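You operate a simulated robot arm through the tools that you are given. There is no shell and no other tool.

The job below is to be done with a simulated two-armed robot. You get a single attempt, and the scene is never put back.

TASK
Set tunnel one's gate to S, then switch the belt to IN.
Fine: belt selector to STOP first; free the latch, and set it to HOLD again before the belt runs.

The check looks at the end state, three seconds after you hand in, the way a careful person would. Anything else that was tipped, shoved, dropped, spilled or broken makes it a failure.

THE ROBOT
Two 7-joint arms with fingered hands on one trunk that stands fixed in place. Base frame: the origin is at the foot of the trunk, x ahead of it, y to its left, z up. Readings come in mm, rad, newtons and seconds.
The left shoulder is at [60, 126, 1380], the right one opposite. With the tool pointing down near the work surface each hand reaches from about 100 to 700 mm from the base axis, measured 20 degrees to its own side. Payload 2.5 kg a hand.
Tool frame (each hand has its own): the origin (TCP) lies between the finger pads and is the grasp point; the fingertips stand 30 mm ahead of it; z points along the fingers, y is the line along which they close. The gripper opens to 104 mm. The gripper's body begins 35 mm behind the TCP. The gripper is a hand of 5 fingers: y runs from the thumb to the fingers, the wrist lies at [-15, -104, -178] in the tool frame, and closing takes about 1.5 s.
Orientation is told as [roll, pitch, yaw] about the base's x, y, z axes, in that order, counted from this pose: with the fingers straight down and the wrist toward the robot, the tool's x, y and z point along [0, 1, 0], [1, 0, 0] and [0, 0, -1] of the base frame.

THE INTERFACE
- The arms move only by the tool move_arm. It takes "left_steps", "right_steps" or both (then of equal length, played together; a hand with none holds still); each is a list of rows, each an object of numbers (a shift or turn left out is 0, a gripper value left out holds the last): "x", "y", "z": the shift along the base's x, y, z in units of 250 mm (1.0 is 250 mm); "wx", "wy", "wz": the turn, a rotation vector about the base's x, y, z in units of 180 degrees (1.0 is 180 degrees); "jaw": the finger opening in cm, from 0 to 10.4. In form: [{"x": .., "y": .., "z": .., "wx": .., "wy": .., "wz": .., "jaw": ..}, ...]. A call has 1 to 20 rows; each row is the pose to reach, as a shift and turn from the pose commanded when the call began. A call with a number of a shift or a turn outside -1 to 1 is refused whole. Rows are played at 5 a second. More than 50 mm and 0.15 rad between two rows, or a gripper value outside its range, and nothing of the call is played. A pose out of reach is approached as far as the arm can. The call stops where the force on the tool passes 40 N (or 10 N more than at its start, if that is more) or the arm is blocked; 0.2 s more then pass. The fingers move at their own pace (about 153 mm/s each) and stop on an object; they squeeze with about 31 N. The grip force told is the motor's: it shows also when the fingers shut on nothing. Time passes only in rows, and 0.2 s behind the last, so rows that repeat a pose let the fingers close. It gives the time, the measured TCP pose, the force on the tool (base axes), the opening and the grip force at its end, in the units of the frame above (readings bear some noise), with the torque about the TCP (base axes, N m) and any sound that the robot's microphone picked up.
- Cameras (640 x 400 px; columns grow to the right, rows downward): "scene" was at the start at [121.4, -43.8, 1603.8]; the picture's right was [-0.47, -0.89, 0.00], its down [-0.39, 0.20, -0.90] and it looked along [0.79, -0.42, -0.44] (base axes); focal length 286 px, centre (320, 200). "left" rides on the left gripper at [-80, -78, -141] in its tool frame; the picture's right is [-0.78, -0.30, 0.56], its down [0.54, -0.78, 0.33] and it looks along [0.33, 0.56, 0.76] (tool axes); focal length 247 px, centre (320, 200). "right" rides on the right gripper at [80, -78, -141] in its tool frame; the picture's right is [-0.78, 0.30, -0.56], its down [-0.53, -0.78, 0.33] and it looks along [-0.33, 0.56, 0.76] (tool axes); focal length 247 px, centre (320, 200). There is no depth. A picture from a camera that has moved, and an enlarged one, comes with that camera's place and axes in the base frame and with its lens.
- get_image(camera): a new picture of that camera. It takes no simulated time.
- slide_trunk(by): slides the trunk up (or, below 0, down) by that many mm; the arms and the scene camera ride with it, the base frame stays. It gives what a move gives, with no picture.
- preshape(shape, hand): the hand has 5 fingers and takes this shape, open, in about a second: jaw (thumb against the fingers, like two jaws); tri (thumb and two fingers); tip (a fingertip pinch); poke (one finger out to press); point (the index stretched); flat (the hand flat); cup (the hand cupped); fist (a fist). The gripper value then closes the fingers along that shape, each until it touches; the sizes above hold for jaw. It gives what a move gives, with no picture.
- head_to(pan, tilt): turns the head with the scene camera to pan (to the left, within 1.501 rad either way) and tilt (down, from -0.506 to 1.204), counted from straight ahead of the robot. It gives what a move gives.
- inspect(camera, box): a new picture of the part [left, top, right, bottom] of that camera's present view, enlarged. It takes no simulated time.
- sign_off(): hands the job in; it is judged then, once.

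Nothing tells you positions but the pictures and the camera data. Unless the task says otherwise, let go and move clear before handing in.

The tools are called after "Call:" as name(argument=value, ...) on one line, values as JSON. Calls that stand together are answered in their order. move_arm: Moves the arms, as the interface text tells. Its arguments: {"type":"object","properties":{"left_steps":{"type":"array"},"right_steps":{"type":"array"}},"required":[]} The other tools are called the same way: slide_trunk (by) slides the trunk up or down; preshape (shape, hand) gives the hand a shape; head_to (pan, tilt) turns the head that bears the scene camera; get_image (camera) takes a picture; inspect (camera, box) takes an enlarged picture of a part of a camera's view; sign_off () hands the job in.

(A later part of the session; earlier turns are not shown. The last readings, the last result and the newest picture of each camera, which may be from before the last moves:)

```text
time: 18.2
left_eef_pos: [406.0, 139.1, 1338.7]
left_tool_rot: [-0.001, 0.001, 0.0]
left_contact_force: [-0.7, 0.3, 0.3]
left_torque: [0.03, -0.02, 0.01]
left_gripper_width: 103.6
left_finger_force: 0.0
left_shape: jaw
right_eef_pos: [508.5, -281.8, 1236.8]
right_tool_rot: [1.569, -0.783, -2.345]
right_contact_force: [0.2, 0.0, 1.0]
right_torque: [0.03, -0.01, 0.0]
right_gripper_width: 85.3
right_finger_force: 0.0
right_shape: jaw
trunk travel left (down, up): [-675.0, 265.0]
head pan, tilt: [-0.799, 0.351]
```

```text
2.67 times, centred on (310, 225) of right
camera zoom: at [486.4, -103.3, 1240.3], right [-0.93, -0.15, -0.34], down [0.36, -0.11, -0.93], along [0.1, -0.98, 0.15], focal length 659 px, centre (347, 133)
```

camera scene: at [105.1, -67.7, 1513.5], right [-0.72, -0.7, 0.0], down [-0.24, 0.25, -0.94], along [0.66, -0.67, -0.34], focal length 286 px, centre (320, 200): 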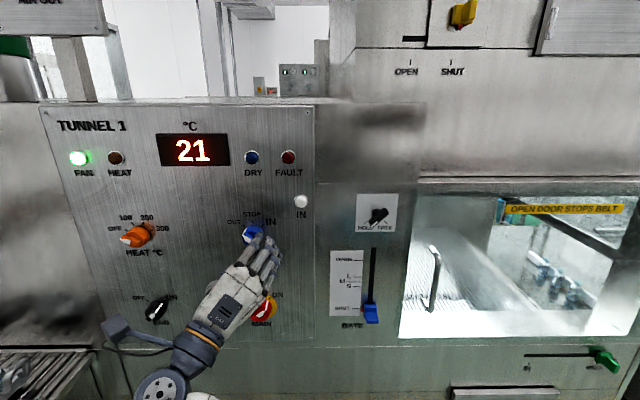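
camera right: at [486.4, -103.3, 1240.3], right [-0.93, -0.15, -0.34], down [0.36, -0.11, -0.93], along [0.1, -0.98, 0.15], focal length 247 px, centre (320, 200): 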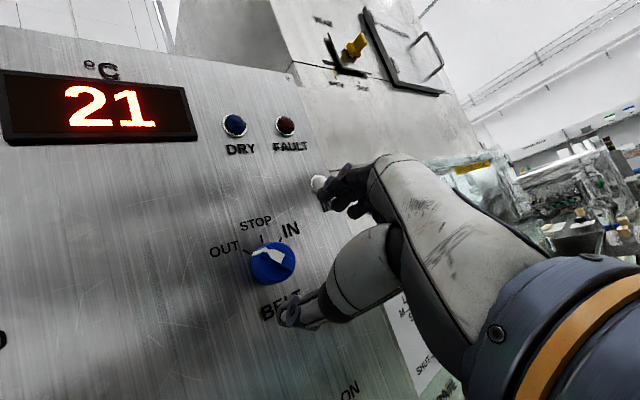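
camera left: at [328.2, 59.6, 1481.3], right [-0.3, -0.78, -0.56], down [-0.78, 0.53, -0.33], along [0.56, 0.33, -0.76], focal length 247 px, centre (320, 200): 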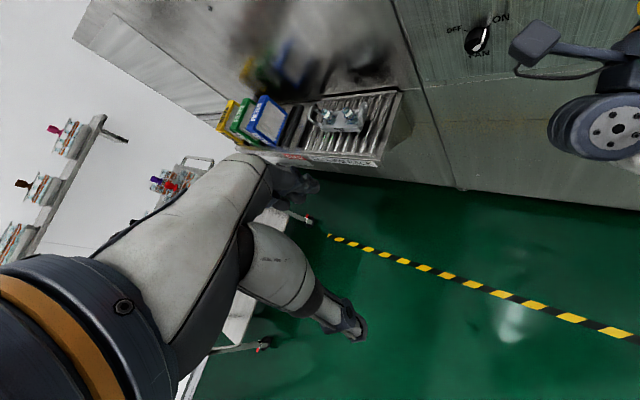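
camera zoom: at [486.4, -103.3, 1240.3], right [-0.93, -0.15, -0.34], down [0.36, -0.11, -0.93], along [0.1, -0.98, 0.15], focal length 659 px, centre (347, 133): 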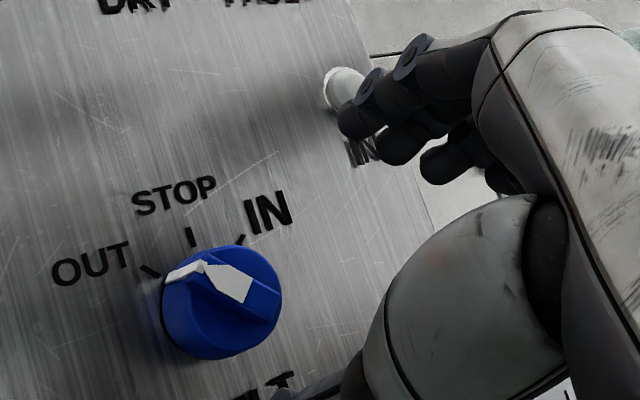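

The knob axis and the hand's approach line agree within about 2 mm. I'll advance 70 mm along the normal with the fingers open and look again before closing.

Call:
move_arm(right_steps=[{"x": 0.0506, "y": -0.0484, "z": -0.001}, {"x": 0.1012, "y": -0.0968, "z": -0.002}, {"x": 0.1518, "y": -0.1452, "z": -0.003}, {"x": 0.2024, "y": -0.1936, "z": -0.0032}, {"x": 0.2024, "y": -0.1936, "z": -0.0032}])

Call:
get_image(camera="right")

Call:
inspect(camera="right", box=[240, 180, 400, 310])

Call:
inspect(camera="scene", box=[210, 190, 310, 290])

```text
time: 19.4
left_eef_pos: [404.9, 140.8, 1339.9]
left_tool_rot: [-0.001, -0.001, 0.001]
left_contact_force: [0.9, -0.4, -0.5]
left_torque: [-0.02, 0.02, 0.02]
left_gripper_width: 103.5
left_finger_force: 0.0
left_shape: jaw
right_eef_pos: [559.3, -331.9, 1236.9]
right_tool_rot: [1.568, -0.783, -2.346]
right_contact_force: [-0.1, -0.6, 0.5]
right_torque: [-0.01, 0.02, -0.02]
right_gripper_width: 85.5
right_finger_force: 0.0
right_shape: jaw
trunk travel left (down, up): [-675.0, 265.0]
head pan, tilt: [-0.799, 0.351]
```

```text
taken
camera right: at [537.0, -152.7, 1239.4], right [-0.93, -0.15, -0.34], down [0.36, -0.11, -0.93], along [0.1, -0.98, 0.15], focal length 247 px, centre (320, 200)
```

right: 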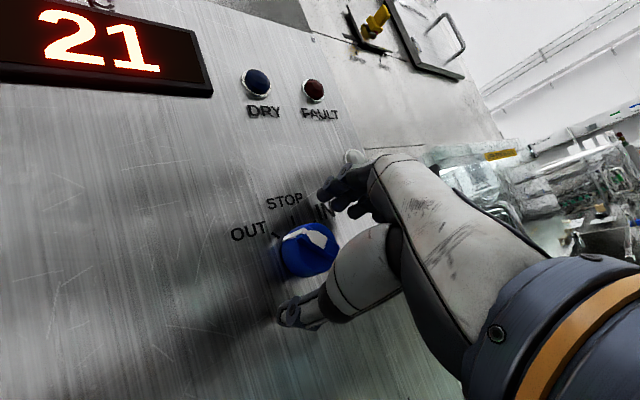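

```text
3.08 times, centred on (320, 245) of right
camera zoom: at [537.0, -152.7, 1239.4], right [-0.93, -0.15, -0.34], down [0.36, -0.11, -0.93], along [0.1, -0.98, 0.15], focal length 760 px, centre (320, 62)
```

zoom: 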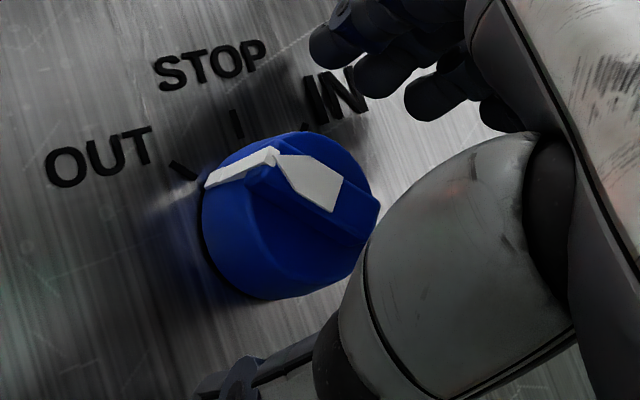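

```text
4.00 times, centred on (260, 240) of scene
camera zoom: at [105.0, -67.8, 1513.6], right [-0.72, -0.7, 0.0], down [-0.24, 0.25, -0.94], along [0.66, -0.67, -0.34], focal length 1142 px, centre (560, 40)
```

zoom: 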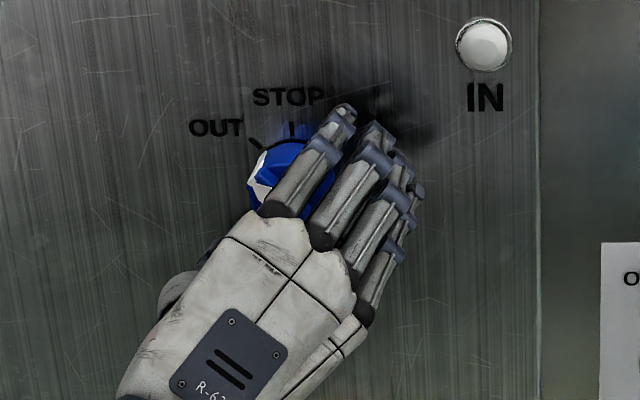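

The knob sits between thumb and fingers about 3–4 mm toward the thumb, with the index and middle fingers opposite. I'll shift slightly toward the thumb and close on the knob.

Call:
move_arm(right_steps=[{"x": 0.005, "y": 0.005, "z": -0.0072}, {"x": 0.005, "y": 0.005, "z": -0.0072, "jaw": 3.5}, {"x": 0.005, "y": 0.005, "z": -0.0072}, {"x": 0.005, "y": 0.005, "z": -0.0072}, {"x": 0.005, "y": 0.005, "z": -0.0072}, {"x": 0.005, "y": 0.005, "z": -0.0072}, {"x": 0.005, "y": 0.005, "z": -0.0072}])

Call:
get_image(camera="right")

Call:
inspect(camera="scene", box=[210, 190, 310, 290])

```text
time: 21.0
left_eef_pos: [405.7, 139.2, 1339.4]
left_tool_rot: [0.0, 0.0, 0.002]
left_contact_force: [-0.5, 0.0, 0.4]
left_torque: [0.0, 0.0, 0.01]
left_gripper_width: 103.6
left_finger_force: 0.1
left_shape: jaw
right_eef_pos: [560.4, -330.3, 1234.1]
right_tool_rot: [1.568, -0.783, -2.346]
right_contact_force: [-0.8, -2.1, 1.5]
right_torque: [-0.04, -0.06, -0.04]
right_gripper_width: 36.1
right_finger_force: 0.1
right_shape: jaw
trunk travel left (down, up): [-675.0, 265.0]
head pan, tilt: [-0.799, 0.351]
```

```text
taken
camera right: at [537.6, -151.4, 1238.2], right [-0.93, -0.15, -0.34], down [0.36, -0.11, -0.93], along [0.1, -0.98, 0.15], focal length 247 px, centre (320, 200)
```

right: 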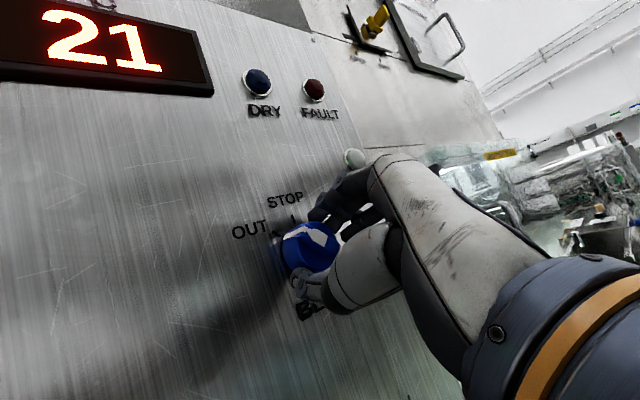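

```text
4.00 times, centred on (260, 240) of scene
camera zoom: at [104.7, -67.9, 1513.6], right [-0.72, -0.7, 0.0], down [-0.24, 0.25, -0.94], along [0.66, -0.67, -0.34], focal length 1142 px, centre (560, 40)
```

zoom: 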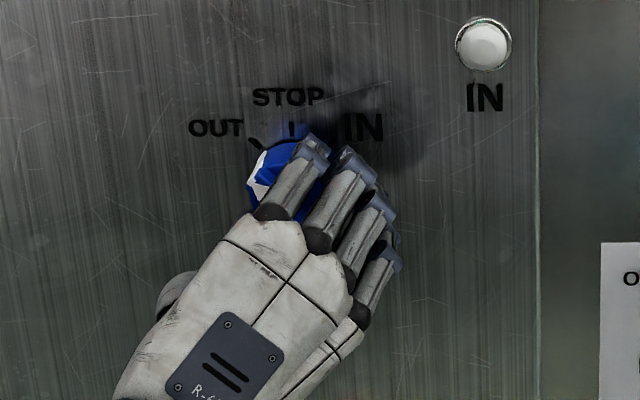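

The fingers have reached the knob but aren't squeezing yet. I'll close further.

Call:
move_arm(right_steps=[{"jaw": 1.5}, {"jaw": 1.5}, {"jaw": 1.5}, {"jaw": 0}, {"jaw": 0}, {"jaw": 0}])

Call:
get_image(camera="right")

Call:
inspect(camera="right", box=[240, 180, 400, 310])

Call:
inspect(camera="scene", box=[210, 190, 310, 290])

```text
time: 22.4
left_eef_pos: [406.8, 140.8, 1338.6]
left_tool_rot: [0.0, 0.0, 0.002]
left_contact_force: [0.5, 0.0, 0.2]
left_torque: [-0.03, 0.01, -0.03]
left_gripper_width: 103.7
left_finger_force: 0.1
left_shape: jaw
right_eef_pos: [560.3, -329.5, 1234.2]
right_tool_rot: [1.567, -0.785, -2.343]
right_contact_force: [1.5, 2.4, -3.6]
right_torque: [0.08, -0.02, 0.03]
right_gripper_width: 32.5
right_finger_force: 31.2
right_shape: jaw
trunk travel left (down, up): [-675.0, 265.0]
head pan, tilt: [-0.799, 0.351]
```

```text
taken
camera right: at [538.4, -150.9, 1237.5], right [-0.93, -0.15, -0.34], down [0.35, -0.11, -0.93], along [0.1, -0.98, 0.15], focal length 247 px, centre (320, 200)
```

right: 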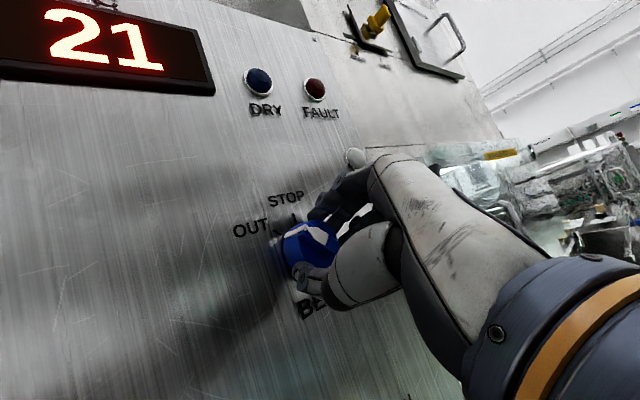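

```text
3.08 times, centred on (320, 245) of right
camera zoom: at [538.4, -150.9, 1237.5], right [-0.93, -0.15, -0.34], down [0.35, -0.11, -0.93], along [0.1, -0.98, 0.15], focal length 760 px, centre (320, 62)
```

zoom: 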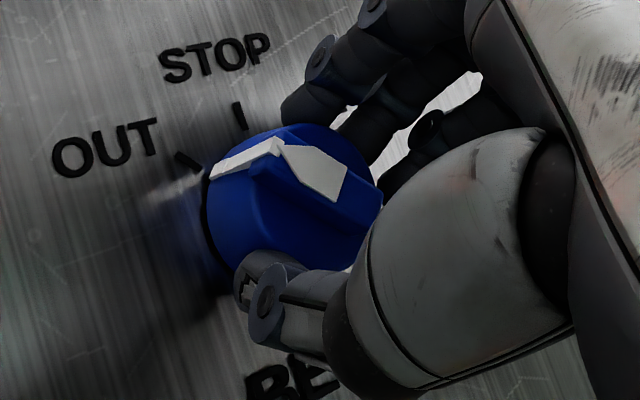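

```text
4.00 times, centred on (260, 240) of scene
camera zoom: at [105.7, -67.5, 1513.5], right [-0.72, -0.7, 0.0], down [-0.24, 0.25, -0.94], along [0.65, -0.67, -0.34], focal length 1142 px, centre (560, 40)
```

zoom: 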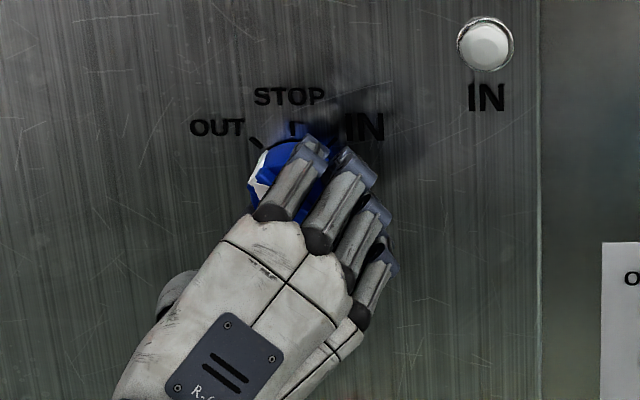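

The knob is firmly gripped. I'll turn it 45° clockwise from OUT to STOP about the panel normal.

Call:
move_arm(right_steps=[{"wx": 0.0223, "wy": -0.0219}, {"wx": 0.0445, "wy": -0.0439}, {"wx": 0.0668, "wy": -0.0658}, {"wx": 0.089, "wy": -0.0877}, {"wx": 0.1113, "wy": -0.1097}, {"wx": 0.1336, "wy": -0.1316}, {"wx": 0.1558, "wy": -0.1535}, {"wx": 0.1781, "wy": -0.1755}, {"wx": 0.1781, "wy": -0.1755}])

Call:
get_image(camera="right")

Call:
inspect(camera="right", box=[240, 180, 400, 310])

Call:
inspect(camera="scene", box=[210, 190, 310, 290])

```text
time: 24.4
left_eef_pos: [407.3, 138.4, 1338.8]
left_tool_rot: [-0.001, -0.001, 0.002]
left_contact_force: [-0.6, -0.3, 0.7]
left_torque: [0.02, -0.03, -0.04]
left_gripper_width: 104.1
left_finger_force: 0.0
left_shape: jaw
right_eef_pos: [560.3, -328.2, 1235.6]
right_tool_rot: [1.572, 0.004, -2.345]
right_contact_force: [7.4, -9.2, 10.4]
right_torque: [-0.23, -0.1, -0.1]
right_gripper_width: 31.6
right_finger_force: 31.0
right_shape: jaw
trunk travel left (down, up): [-675.0, 265.0]
head pan, tilt: [-0.799, 0.351]
```

```text
taken
camera right: at [513.7, -174.3, 1315.6], right [-0.6, 0.18, -0.78], down [0.78, 0.32, -0.53], along [0.16, -0.93, -0.34], focal length 247 px, centre (320, 200)
```

right: 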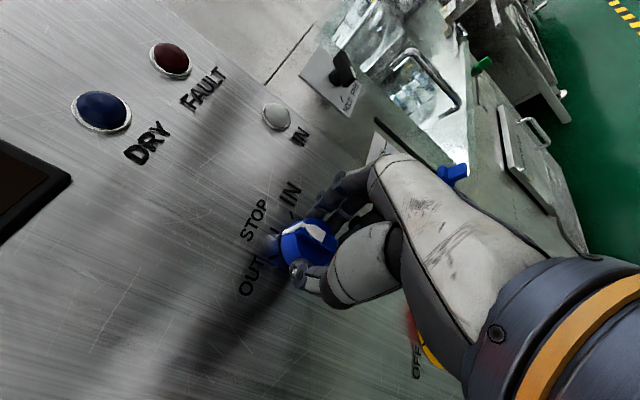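

```text
3.08 times, centred on (320, 245) of right
camera zoom: at [513.7, -174.3, 1315.6], right [-0.6, 0.18, -0.78], down [0.78, 0.32, -0.53], along [0.16, -0.93, -0.34], focal length 760 px, centre (320, 62)
```

zoom: 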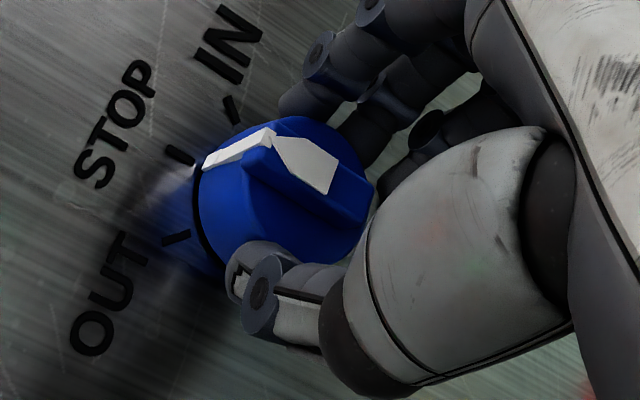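

```text
4.00 times, centred on (260, 240) of scene
camera zoom: at [105.3, -68.6, 1513.5], right [-0.72, -0.7, 0.0], down [-0.24, 0.25, -0.94], along [0.65, -0.67, -0.34], focal length 1142 px, centre (560, 40)
```

zoom: 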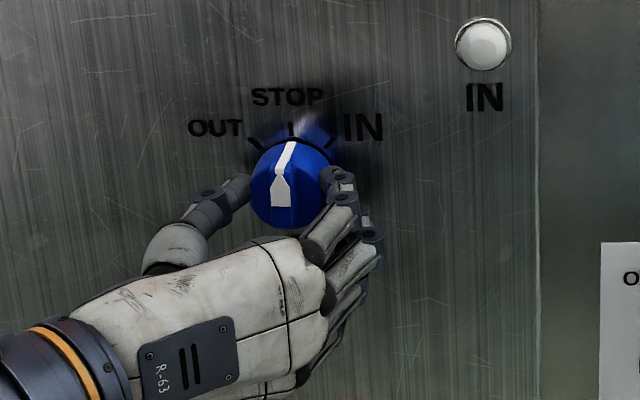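

The knob pointer now points to STOP. I'll open the fingers and back straight off.

Call:
move_arm(right_steps=[{"jaw": 8.5}, {"jaw": 8.5}, {"jaw": 8.5}, {"jaw": 8.5}, {"x": -0.07, "y": 0.0686, "jaw": 8.5}, {"x": -0.14, "y": 0.1372}, {"x": -0.21, "y": 0.2058}, {"x": -0.28, "y": 0.2744}, {"x": -0.28, "y": 0.2744}])

Call:
inspect(camera="scene", box=[210, 190, 310, 290])

Call:
get_image(camera="scene")

Call:
get_image(camera="right")

```text
time: 26.4
left_eef_pos: [404.9, 139.1, 1339.3]
left_tool_rot: [0.0, 0.0, 0.0]
left_contact_force: [0.4, 1.2, -0.5]
left_torque: [0.0, -0.01, -0.01]
left_gripper_width: 103.6
left_finger_force: 0.1
left_shape: jaw
right_eef_pos: [489.0, -260.1, 1233.5]
right_tool_rot: [1.567, -0.001, -2.346]
right_contact_force: [0.8, 0.0, -0.9]
right_torque: [-0.01, -0.04, -0.02]
right_gripper_width: 85.0
right_finger_force: 0.0
right_shape: jaw
trunk travel left (down, up): [-675.0, 265.0]
head pan, tilt: [-0.799, 0.351]
```

```text
4.00 times, centred on (260, 240) of scene
camera zoom: at [105.1, -67.9, 1513.5], right [-0.72, -0.7, 0.0], down [-0.24, 0.25, -0.94], along [0.65, -0.67, -0.34], focal length 1142 px, centre (560, 40)
```

zoom: 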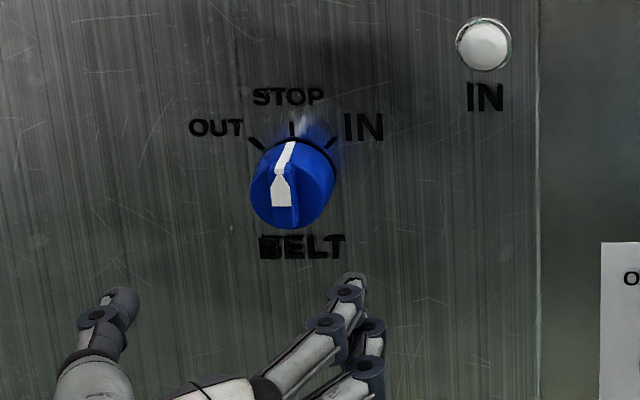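

```text
taken
camera scene: at [105.1, -67.9, 1513.5], right [-0.72, -0.7, 0.0], down [-0.24, 0.25, -0.94], along [0.65, -0.67, -0.34], focal length 286 px, centre (320, 200)
```

scene: 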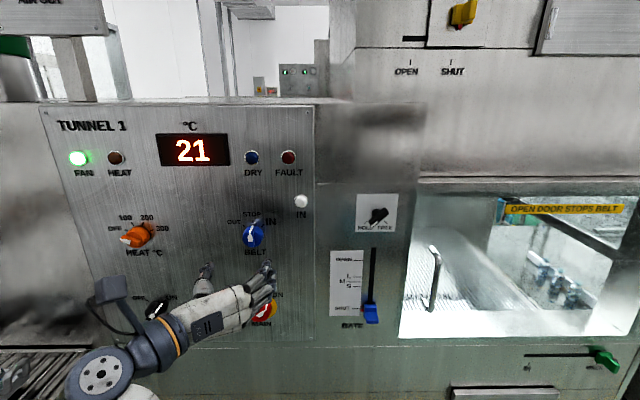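

```text
taken
camera right: at [442.7, -105.5, 1314.4], right [-0.61, 0.18, -0.78], down [0.78, 0.32, -0.53], along [0.15, -0.93, -0.34], focal length 247 px, centre (320, 200)
```

right: 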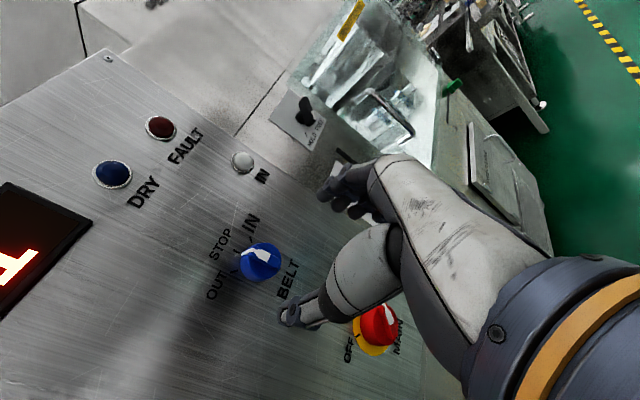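

The belt is at STOP. Next is the latch: I'll move the hand across in front of it while turning another 45° so that the fingers will close across the bar.

Call:
move_arm(right_steps=[{"x": -0.0644, "y": -0.082, "z": 0.0214, "wx": 0.0178, "wy": -0.0176}, {"x": -0.1288, "y": -0.164, "z": 0.0428, "wx": 0.0356, "wy": -0.0351}, {"x": -0.1932, "y": -0.246, "z": 0.0642, "wx": 0.0534, "wy": -0.0527}, {"x": -0.2576, "y": -0.328, "z": 0.0856, "wx": 0.0712, "wy": -0.0702}, {"x": -0.322, "y": -0.41, "z": 0.107, "wx": 0.0891, "wy": -0.0878}, {"x": -0.3864, "y": -0.492, "z": 0.1284, "wx": 0.1069, "wy": -0.1053}, {"x": -0.4508, "y": -0.574, "z": 0.1498, "wx": 0.1247, "wy": -0.1229}, {"x": -0.5152, "y": -0.656, "z": 0.1712, "wx": 0.1425, "wy": -0.1404}, {"x": -0.5796, "y": -0.738, "z": 0.1926, "wx": 0.1603, "wy": -0.158}, {"x": -0.644, "y": -0.82, "z": 0.214, "wx": 0.1781, "wy": -0.1755}, {"x": -0.644, "y": -0.82, "z": 0.214, "wx": 0.1781, "wy": -0.1755}])

Call:
get_image(camera="scene")

Call:
get_image(camera="right")

```text
time: 28.8
left_eef_pos: [407.3, 139.8, 1339.3]
left_tool_rot: [-0.001, 0.0, 0.003]
left_contact_force: [0.2, -0.7, 0.2]
left_torque: [0.0, 0.02, -0.02]
left_gripper_width: 103.8
left_finger_force: 0.1
left_shape: jaw
right_eef_pos: [330.1, -463.7, 1288.8]
right_tool_rot: [1.573, 0.788, -2.344]
right_contact_force: [-0.7, -0.7, 0.3]
right_torque: [0.02, -0.01, -0.02]
right_gripper_width: 84.5
right_finger_force: 0.1
right_shape: jaw
trunk travel left (down, up): [-675.0, 265.0]
head pan, tilt: [-0.799, 0.351]
```

```text
taken
camera scene: at [105.1, -67.5, 1513.5], right [-0.72, -0.7, 0.0], down [-0.24, 0.25, -0.94], along [0.66, -0.67, -0.34], focal length 286 px, centre (320, 200)
```

scene: 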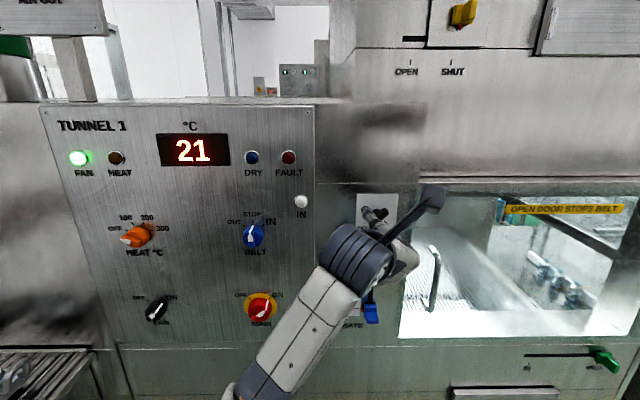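

```text
taken
camera right: at [226.9, -366.3, 1399.6], right [-0.16, 0.63, -0.76], down [0.89, 0.43, 0.17], along [0.44, -0.64, -0.63], focal length 247 px, centre (320, 200)
```

right: 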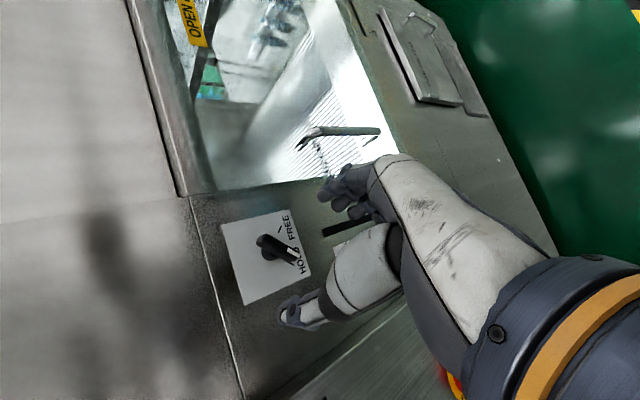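

The hand is now in front of the latch. I'll zoom in to work out the bar's position relative to the hand.

Call:
inspect(camera="right", box=[200, 190, 360, 320])

Call:
inspect(camera="scene", box=[340, 180, 420, 250])

```text
3.08 times, centred on (280, 255) of right
camera zoom: at [226.9, -366.3, 1399.6], right [-0.16, 0.63, -0.76], down [0.89, 0.43, 0.17], along [0.44, -0.64, -0.63], focal length 760 px, centre (443, 31)
```

zoom: 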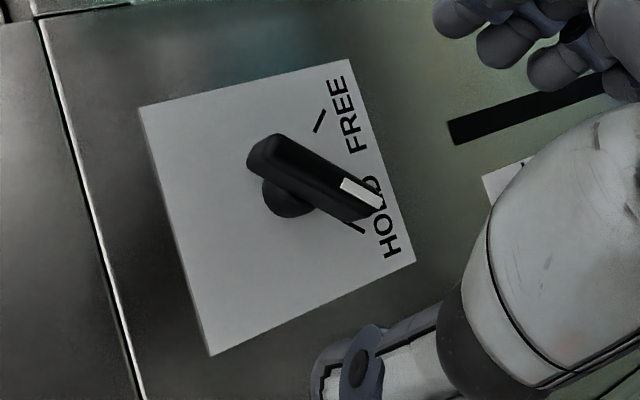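

```text
5.71 times, centred on (380, 215) of scene
camera zoom: at [105.1, -67.5, 1513.5], right [-0.72, -0.7, 0.0], down [-0.24, 0.25, -0.94], along [0.66, -0.67, -0.34], focal length 1631 px, centre (-23, 114)
```

zoom: 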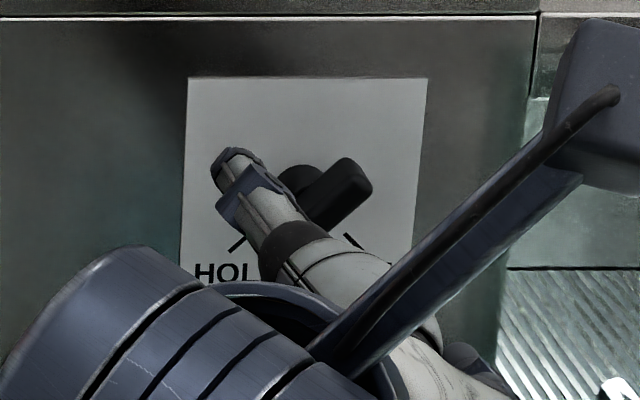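

The bar axis appears to be 8 mm right of the hand's line, with the bar center protruding about 20 mm. I'll correct that, move 30 mm closer and re-check.

Call:
move_arm(right_steps=[{"x": 0.0318, "y": -0.0534, "z": -0.003}, {"x": 0.0636, "y": -0.1068, "z": -0.006}, {"x": 0.0636, "y": -0.1068, "z": -0.006}])

Call:
get_image(camera="right")

Call:
inspect(camera="right", box=[220, 180, 380, 310])

```text
time: 29.6
left_eef_pos: [405.6, 139.1, 1339.7]
left_tool_rot: [-0.001, 0.001, 0.003]
left_contact_force: [0.0, -0.3, 0.0]
left_torque: [0.01, 0.01, 0.01]
left_gripper_width: 103.6
left_finger_force: 0.0
left_shape: jaw
right_eef_pos: [344.9, -490.3, 1284.3]
right_tool_rot: [1.573, 0.788, -2.345]
right_contact_force: [-0.4, 0.2, 0.1]
right_torque: [-0.02, 0.01, -0.02]
right_gripper_width: 84.9
right_finger_force: 0.0
right_shape: jaw
trunk travel left (down, up): [-675.0, 265.0]
head pan, tilt: [-0.799, 0.351]
```

```text
taken
camera right: at [242.6, -393.0, 1396.6], right [-0.16, 0.63, -0.76], down [0.89, 0.43, 0.17], along [0.44, -0.64, -0.63], focal length 247 px, centre (320, 200)
```

right: 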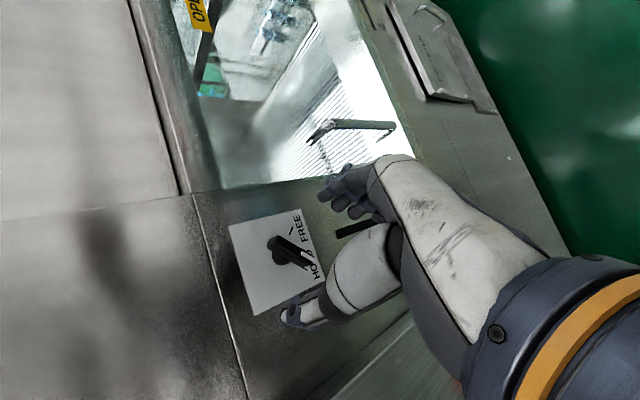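

```text
3.08 times, centred on (300, 245) of right
camera zoom: at [242.6, -393.0, 1396.6], right [-0.16, 0.63, -0.76], down [0.89, 0.43, 0.17], along [0.44, -0.64, -0.63], focal length 760 px, centre (382, 62)
```

zoom: 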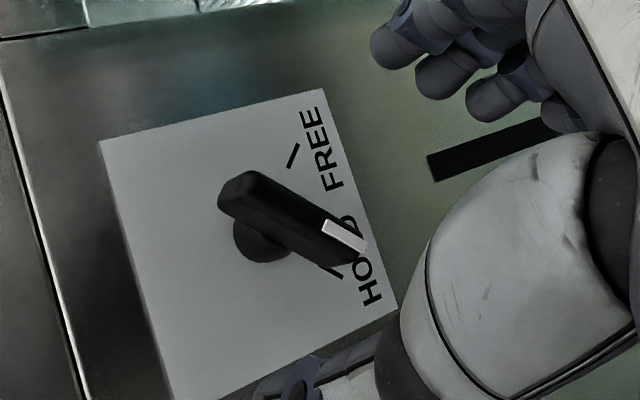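

The bar is now centered on the hand's line and parallel to the fingers' row. I'll advance 38 mm so the bar lies between the pads.

Call:
move_arm(right_steps=[{"x": 0.0367, "y": -0.0359}, {"x": 0.0733, "y": -0.0717}, {"x": 0.11, "y": -0.1076}, {"x": 0.11, "y": -0.1076}])

Call:
get_image(camera="right")

Call:
inspect(camera="right", box=[240, 180, 400, 310])

```text
time: 30.6
left_eef_pos: [405.3, 139.6, 1339.0]
left_tool_rot: [0.0, -0.001, 0.001]
left_contact_force: [0.0, -0.2, 0.4]
left_torque: [-0.04, -0.02, -0.01]
left_gripper_width: 103.4
left_finger_force: 0.1
left_shape: jaw
right_eef_pos: [373.5, -516.0, 1286.3]
right_tool_rot: [1.573, 0.787, -2.345]
right_contact_force: [0.1, 0.6, 0.1]
right_torque: [-0.02, 0.02, 0.01]
right_gripper_width: 84.9
right_finger_force: 0.0
right_shape: jaw
trunk travel left (down, up): [-675.0, 265.0]
head pan, tilt: [-0.799, 0.351]
```

```text
taken
camera right: at [271.4, -418.3, 1397.4], right [-0.16, 0.63, -0.76], down [0.89, 0.43, 0.17], along [0.44, -0.64, -0.63], focal length 247 px, centre (320, 200)
```

right: 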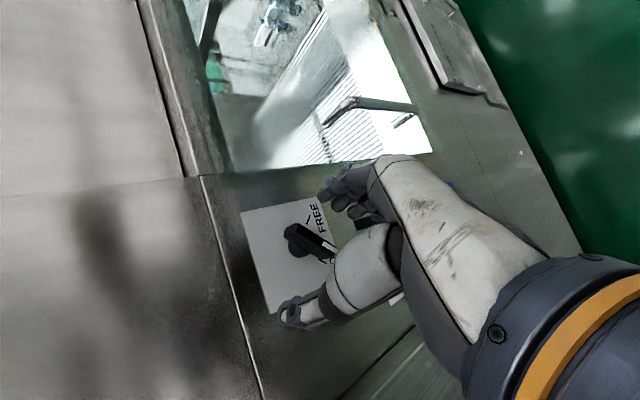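

```text
3.08 times, centred on (320, 245) of right
camera zoom: at [271.4, -418.3, 1397.4], right [-0.16, 0.63, -0.76], down [0.89, 0.43, 0.17], along [0.44, -0.64, -0.63], focal length 760 px, centre (320, 62)
```

zoom: 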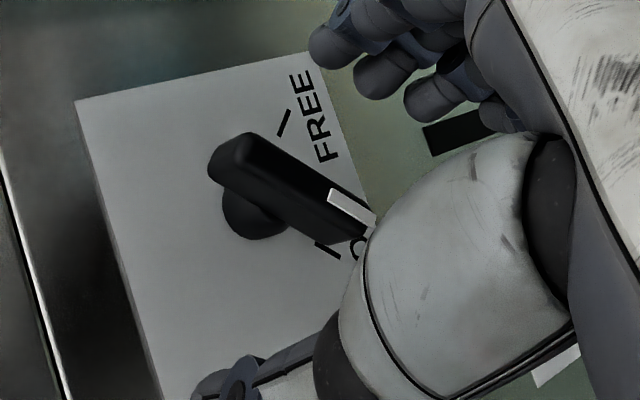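

The bar is between thumb and fingers. I'll nudge ~3 mm along the bar to center on its axis and close gradually.

Call:
move_arm(right_steps=[{"x": -0.006, "y": -0.006, "z": 0.0084, "jaw": 6}, {"x": -0.006, "y": -0.006, "z": 0.0084, "jaw": 4}, {"x": -0.006, "y": -0.006, "z": 0.0084, "jaw": 3}, {"x": -0.006, "y": -0.006, "z": 0.0084, "jaw": 2.5}, {"x": -0.006, "y": -0.006, "z": 0.0084, "jaw": 2.5}])

Call:
inspect(camera="right", box=[240, 180, 400, 310])

```text
time: 31.8
left_eef_pos: [405.7, 139.5, 1339.0]
left_tool_rot: [-0.001, 0.0, 0.001]
left_contact_force: [0.1, -0.1, -0.4]
left_torque: [-0.03, 0.01, 0.0]
left_gripper_width: 103.7
left_finger_force: 0.1
left_shape: jaw
right_eef_pos: [371.6, -518.2, 1288.6]
right_tool_rot: [1.571, 0.787, -2.343]
right_contact_force: [-0.2, 0.2, 0.4]
right_torque: [-0.02, -0.02, 0.0]
right_gripper_width: 25.1
right_finger_force: 0.1
right_shape: jaw
trunk travel left (down, up): [-675.0, 265.0]
head pan, tilt: [-0.799, 0.351]
```

```text
3.08 times, centred on (320, 245) of right
camera zoom: at [269.3, -419.8, 1400.0], right [-0.16, 0.63, -0.76], down [0.89, 0.43, 0.17], along [0.44, -0.64, -0.63], focal length 760 px, centre (320, 62)
```

zoom: 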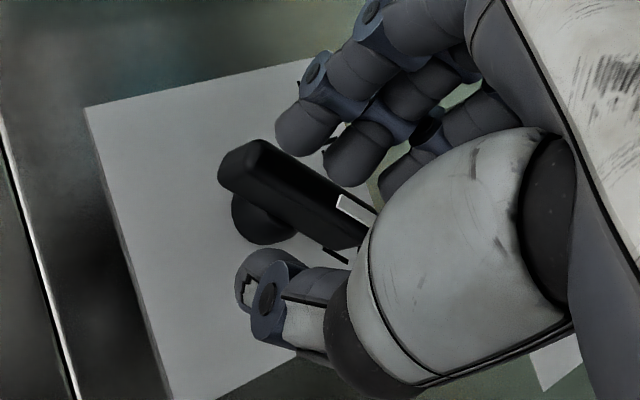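

The fingers straddle the bar evenly. I'll close fully.

Call:
move_arm(right_steps=[{"jaw": 1.5}, {"jaw": 1.0}, {"jaw": 0.5}, {"jaw": 0}, {"jaw": 0}, {"jaw": 0}])

Call:
inspect(camera="right", box=[240, 180, 400, 310])

Call:
inspect(camera="scene", box=[320, 180, 420, 280])

```text
time: 33.2
left_eef_pos: [406.2, 139.4, 1340.6]
left_tool_rot: [0.0, 0.001, 0.002]
left_contact_force: [0.0, 0.0, 0.2]
left_torque: [0.01, -0.04, 0.0]
left_gripper_width: 103.9
left_finger_force: 0.0
left_shape: jaw
right_eef_pos: [371.9, -516.9, 1288.2]
right_tool_rot: [1.573, 0.788, -2.344]
right_contact_force: [-0.5, -0.4, -0.3]
right_torque: [0.01, -0.02, -0.06]
right_gripper_width: 0.0
right_finger_force: 30.7
right_shape: jaw
trunk travel left (down, up): [-675.0, 265.0]
head pan, tilt: [-0.799, 0.351]
```

```text
3.08 times, centred on (320, 245) of right
camera zoom: at [269.3, -419.8, 1399.9], right [-0.16, 0.63, -0.76], down [0.89, 0.43, 0.17], along [0.44, -0.64, -0.63], focal length 760 px, centre (320, 62)
```

zoom: 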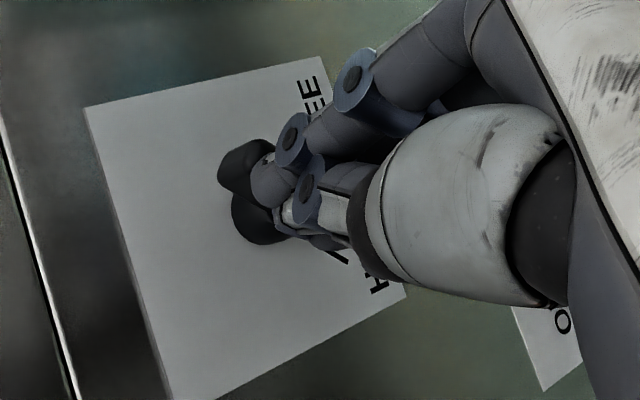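

```text
4.00 times, centred on (370, 230) of scene
camera zoom: at [105.0, -67.8, 1513.5], right [-0.72, -0.7, 0.0], down [-0.24, 0.25, -0.94], along [0.66, -0.67, -0.34], focal length 1142 px, centre (120, 80)
```

zoom: 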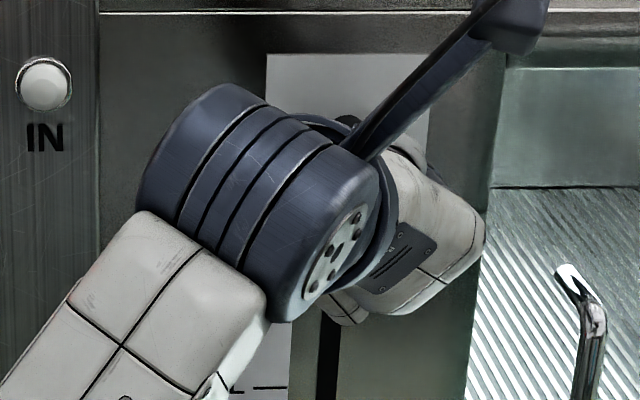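

The reading shows the fingers shut fully, in front of the bar without gripping it. I'll open again, advance a few millimetres and watch the force.

Call:
move_arm(right_steps=[{"jaw": 2}, {"jaw": 4}, {"jaw": 4}, {"jaw": 4}, {"x": 0.0086, "y": -0.0084}, {"x": 0.0172, "y": -0.0168}, {"x": 0.0257, "y": -0.0252}, {"x": 0.0257, "y": -0.0252}])

Call:
get_image(camera="right")

Call:
inspect(camera="right", box=[260, 190, 360, 290])

```text
time: 35.0
left_eef_pos: [405.4, 139.1, 1340.0]
left_tool_rot: [0.001, 0.0, 0.001]
left_contact_force: [0.0, 0.5, -0.3]
left_torque: [0.01, 0.03, 0.0]
left_gripper_width: 103.7
left_finger_force: 0.0
left_shape: jaw
right_eef_pos: [377.4, -523.9, 1288.7]
right_tool_rot: [1.572, 0.788, -2.344]
right_contact_force: [-0.8, -0.3, 0.0]
right_torque: [-0.01, -0.02, 0.01]
right_gripper_width: 39.6
right_finger_force: 0.0
right_shape: jaw
trunk travel left (down, up): [-675.0, 265.0]
head pan, tilt: [-0.799, 0.351]
```

```text
taken
camera right: at [274.9, -426.3, 1400.4], right [-0.16, 0.63, -0.76], down [0.89, 0.43, 0.17], along [0.44, -0.64, -0.63], focal length 247 px, centre (320, 200)
```

right: 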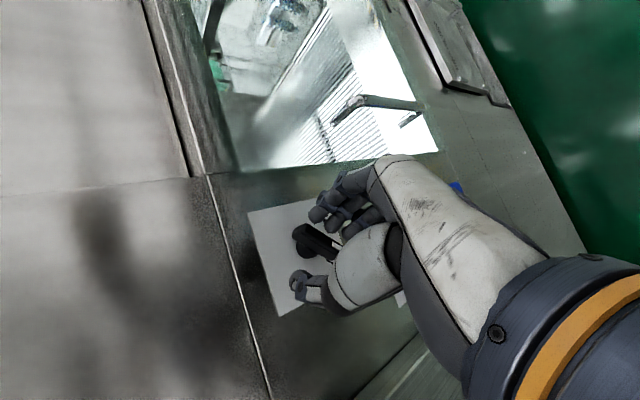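

```text
4.00 times, centred on (310, 240) of right
camera zoom: at [274.9, -426.3, 1400.4], right [-0.16, 0.63, -0.76], down [0.89, 0.43, 0.17], along [0.44, -0.64, -0.63], focal length 988 px, centre (360, 40)
```

zoom: 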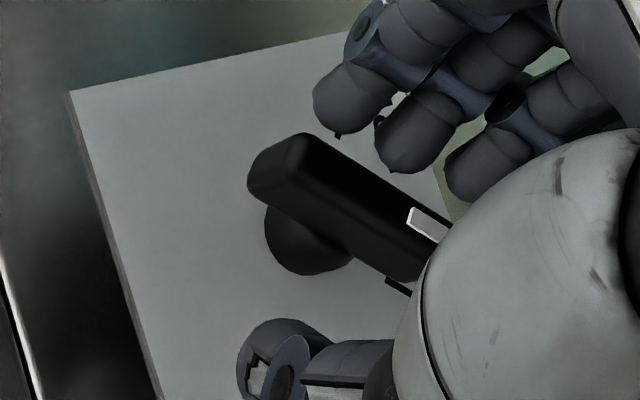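

There's still no contact force. The bar should now be deeper between the pads, so I'll close again.

Call:
move_arm(right_steps=[{"jaw": 2.5}, {"jaw": 1.5}, {"jaw": 0.8}, {"jaw": 0}, {"jaw": 0}, {"jaw": 0}])

Call:
inspect(camera="right", box=[260, 190, 360, 290])

```text
time: 36.4
left_eef_pos: [404.1, 138.6, 1340.1]
left_tool_rot: [0.002, -0.001, 0.002]
left_contact_force: [0.2, 0.6, -0.3]
left_torque: [0.0, -0.03, -0.01]
left_gripper_width: 103.6
left_finger_force: 0.1
left_shape: jaw
right_eef_pos: [375.0, -525.7, 1288.9]
right_tool_rot: [1.572, 0.786, -2.346]
right_contact_force: [-8.7, -6.3, -1.8]
right_torque: [-0.07, 0.21, -0.34]
right_gripper_width: 3.2
right_finger_force: 31.0
right_shape: jaw
trunk travel left (down, up): [-675.0, 265.0]
head pan, tilt: [-0.799, 0.351]
```

```text
4.00 times, centred on (310, 240) of right
camera zoom: at [273.0, -427.6, 1400.4], right [-0.16, 0.63, -0.76], down [0.89, 0.43, 0.17], along [0.43, -0.65, -0.63], focal length 988 px, centre (360, 40)
```

zoom: 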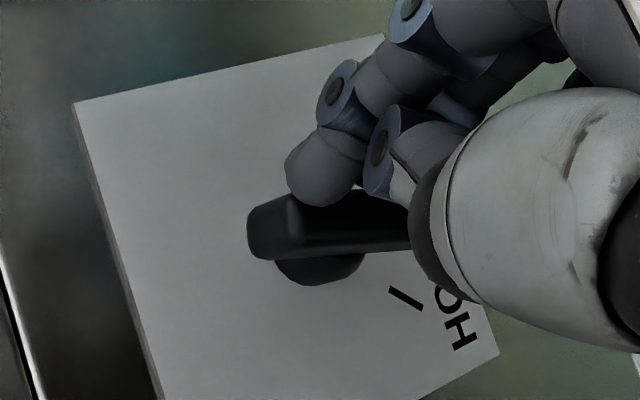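

Closing the fingers swung the latch bar about halfway toward FREE, because thumb and index pressed on opposite ends. I'll open and look at the bar's angle.

Call:
move_arm(right_steps=[{"jaw": 2}, {"jaw": 4}, {"jaw": 6}, {"jaw": 6}, {"jaw": 6}])

Call:
inspect(camera="right", box=[250, 180, 370, 300])

Call:
get_image(camera="right")

```text
time: 37.6
left_eef_pos: [406.1, 139.9, 1338.5]
left_tool_rot: [0.0, -0.001, 0.003]
left_contact_force: [-0.9, -0.7, -0.1]
left_torque: [0.04, 0.04, 0.01]
left_gripper_width: 103.5
left_finger_force: 0.0
left_shape: jaw
right_eef_pos: [376.5, -524.7, 1289.3]
right_tool_rot: [1.573, 0.789, -2.344]
right_contact_force: [0.3, 0.1, -0.1]
right_torque: [0.0, -0.02, -0.01]
right_gripper_width: 59.4
right_finger_force: 0.1
right_shape: jaw
trunk travel left (down, up): [-675.0, 265.0]
head pan, tilt: [-0.799, 0.351]
```

```text
3.33 times, centred on (310, 240) of right
camera zoom: at [274.9, -426.2, 1400.3], right [-0.16, 0.63, -0.76], down [0.89, 0.43, 0.17], along [0.44, -0.64, -0.63], focal length 823 px, centre (353, 67)
```

zoom: 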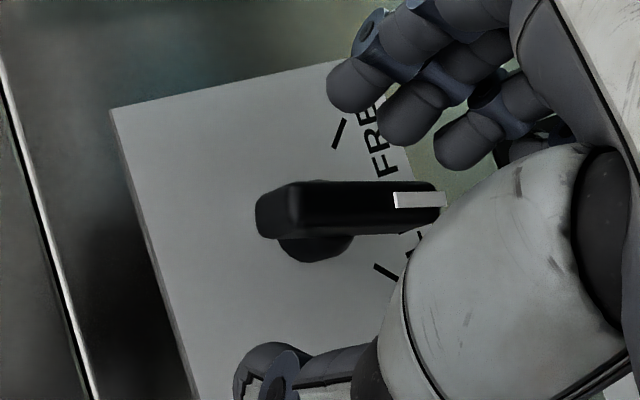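

```text
taken
camera right: at [274.9, -426.2, 1400.3], right [-0.16, 0.63, -0.76], down [0.89, 0.43, 0.17], along [0.44, -0.64, -0.63], focal length 247 px, centre (320, 200)
```

right: 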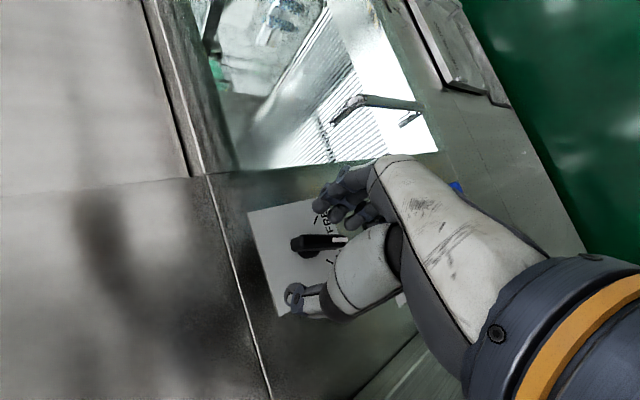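

The bar now points straight down between HOLD and FREE and stays there. I'll turn the open hand 45° counter-clockwise about the latch axis to realign with the bar.

Call:
move_arm(right_steps=[{"wx": -0.0223, "wy": 0.0219}, {"wx": -0.0445, "wy": 0.0439}, {"wx": -0.0668, "wy": 0.0658}, {"wx": -0.089, "wy": 0.0877}, {"wx": -0.1113, "wy": 0.1097}, {"wx": -0.1336, "wy": 0.1316}, {"wx": -0.1558, "wy": 0.1535}, {"wx": -0.1781, "wy": 0.1755}, {"wx": -0.1781, "wy": 0.1755}])

Call:
get_image(camera="right")

Call:
inspect(camera="right", box=[250, 180, 370, 300])

Call:
get_image(camera="scene")

```text
time: 39.6
left_eef_pos: [405.8, 140.0, 1339.6]
left_tool_rot: [0.0, -0.001, 0.001]
left_contact_force: [0.0, 0.5, -0.4]
left_torque: [-0.02, 0.01, 0.02]
left_gripper_width: 103.7
left_finger_force: 0.1
left_shape: jaw
right_eef_pos: [376.8, -525.4, 1286.8]
right_tool_rot: [1.57, -0.001, -2.347]
right_contact_force: [0.3, 0.2, 0.5]
right_torque: [-0.02, 0.0, 0.03]
right_gripper_width: 59.6
right_finger_force: 0.0
right_shape: jaw
trunk travel left (down, up): [-675.0, 265.0]
head pan, tilt: [-0.799, 0.351]
```

```text
taken
camera right: at [330.6, -370.9, 1369.0], right [-0.61, 0.18, -0.77], down [0.78, 0.32, -0.54], along [0.15, -0.93, -0.34], focal length 247 px, centre (320, 200)
```

right: 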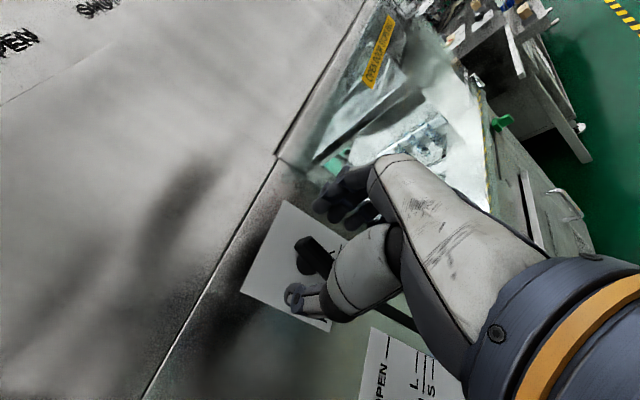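

```text
3.33 times, centred on (310, 240) of right
camera zoom: at [330.6, -370.9, 1369.0], right [-0.61, 0.18, -0.77], down [0.78, 0.32, -0.54], along [0.15, -0.93, -0.34], focal length 823 px, centre (353, 67)
```

zoom: 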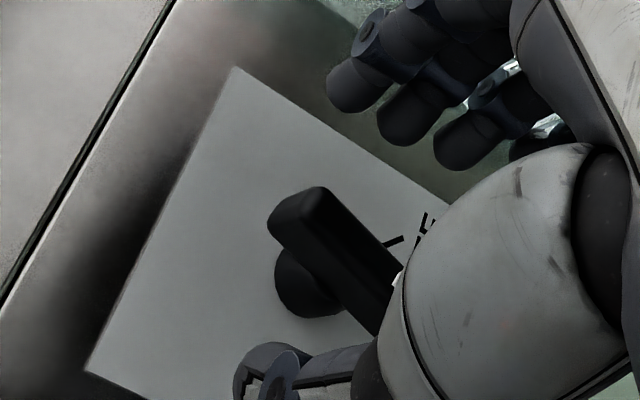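

```text
taken
camera scene: at [105.0, -67.8, 1513.5], right [-0.72, -0.7, 0.0], down [-0.24, 0.25, -0.94], along [0.66, -0.67, -0.34], focal length 286 px, centre (320, 200)
```

scene: 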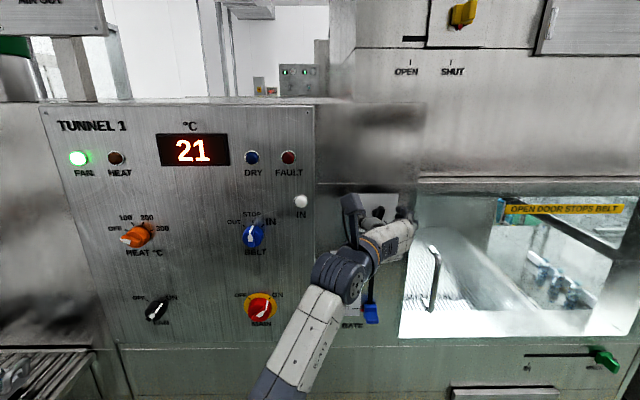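

Combining the two views shows the latch/gate face is recessed: it lies at n≈695, not 667, and the latch axis is at (u,z)≈(112,1270). I'll lower 16 mm and advance 19 mm so the bar truly sits between the pads.

Call:
move_arm(right_steps=[{"z": -0.032}, {"z": -0.064}, {"x": 0.0181, "y": -0.0177, "z": -0.064}, {"x": 0.0362, "y": -0.0355, "z": -0.064}, {"x": 0.0543, "y": -0.0532, "z": -0.064}, {"x": 0.0543, "y": -0.0532, "z": -0.064}])

Call:
get_image(camera="right")

Call:
inspect(camera="right", box=[250, 180, 370, 300])

```text
time: 41.0
left_eef_pos: [406.0, 140.2, 1339.0]
left_tool_rot: [-0.001, 0.001, 0.001]
left_contact_force: [0.3, -1.2, 0.2]
left_torque: [0.0, 0.01, 0.0]
left_gripper_width: 103.7
left_finger_force: 0.0
left_shape: jaw
right_eef_pos: [391.3, -538.8, 1271.8]
right_tool_rot: [1.569, 0.002, -2.346]
right_contact_force: [0.0, 0.3, -0.1]
right_torque: [0.02, -0.02, 0.04]
right_gripper_width: 59.6
right_finger_force: 0.0
right_shape: jaw
trunk travel left (down, up): [-675.0, 265.0]
head pan, tilt: [-0.799, 0.351]
```

```text
taken
camera right: at [344.6, -384.9, 1351.7], right [-0.6, 0.18, -0.78], down [0.78, 0.32, -0.53], along [0.15, -0.93, -0.34], focal length 247 px, centre (320, 200)
```

right: 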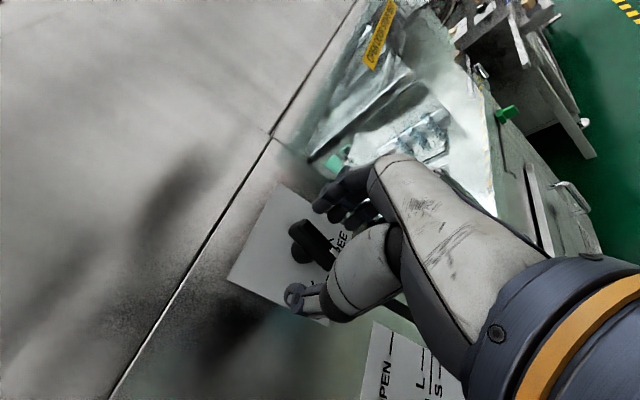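

```text
3.33 times, centred on (310, 240) of right
camera zoom: at [344.6, -384.9, 1351.7], right [-0.6, 0.18, -0.78], down [0.78, 0.32, -0.53], along [0.15, -0.93, -0.34], focal length 823 px, centre (353, 67)
```

zoom: 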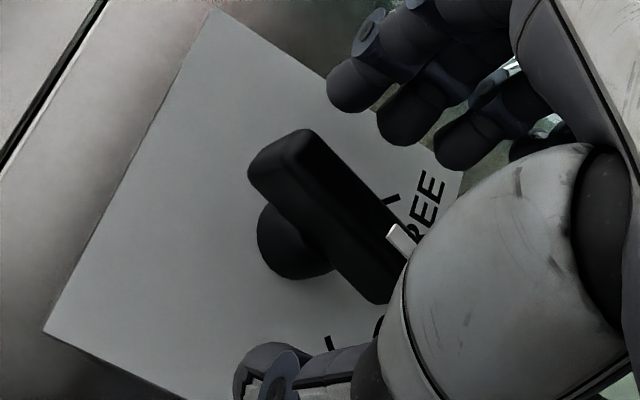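

The bar now lies between thumb and fingers at the right depth. I'll close on it.

Call:
move_arm(right_steps=[{"jaw": 4}, {"jaw": 3}, {"jaw": 2}, {"jaw": 1.5}, {"jaw": 1}, {"jaw": 0.5}, {"jaw": 0}, {"jaw": 0}])

Call:
inspect(camera="right", box=[250, 180, 370, 300])

Call:
inspect(camera="scene", box=[320, 180, 420, 280])

```text
time: 42.8
left_eef_pos: [405.7, 140.5, 1339.6]
left_tool_rot: [0.0, -0.001, 0.001]
left_contact_force: [-0.2, -0.7, -0.2]
left_torque: [0.03, 0.0, -0.01]
left_gripper_width: 103.7
left_finger_force: 0.1
left_shape: jaw
right_eef_pos: [391.0, -539.3, 1271.0]
right_tool_rot: [1.569, 0.003, -2.345]
right_contact_force: [-1.6, 4.4, -2.9]
right_torque: [0.04, 0.07, 0.08]
right_gripper_width: 8.2
right_finger_force: 31.1
right_shape: jaw
trunk travel left (down, up): [-675.0, 265.0]
head pan, tilt: [-0.799, 0.351]
```

```text
3.33 times, centred on (310, 240) of right
camera zoom: at [344.7, -384.4, 1351.5], right [-0.61, 0.18, -0.78], down [0.78, 0.32, -0.53], along [0.15, -0.93, -0.34], focal length 823 px, centre (353, 67)
```

zoom: 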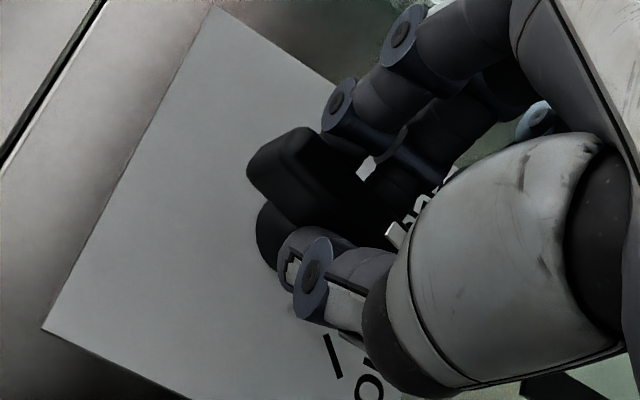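

```text
4.00 times, centred on (370, 230) of scene
camera zoom: at [105.0, -67.3, 1513.6], right [-0.72, -0.7, 0.0], down [-0.24, 0.25, -0.94], along [0.66, -0.67, -0.34], focal length 1142 px, centre (120, 80)
```

zoom: 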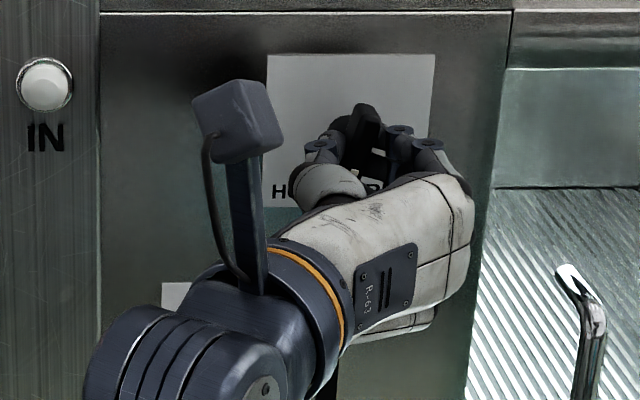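

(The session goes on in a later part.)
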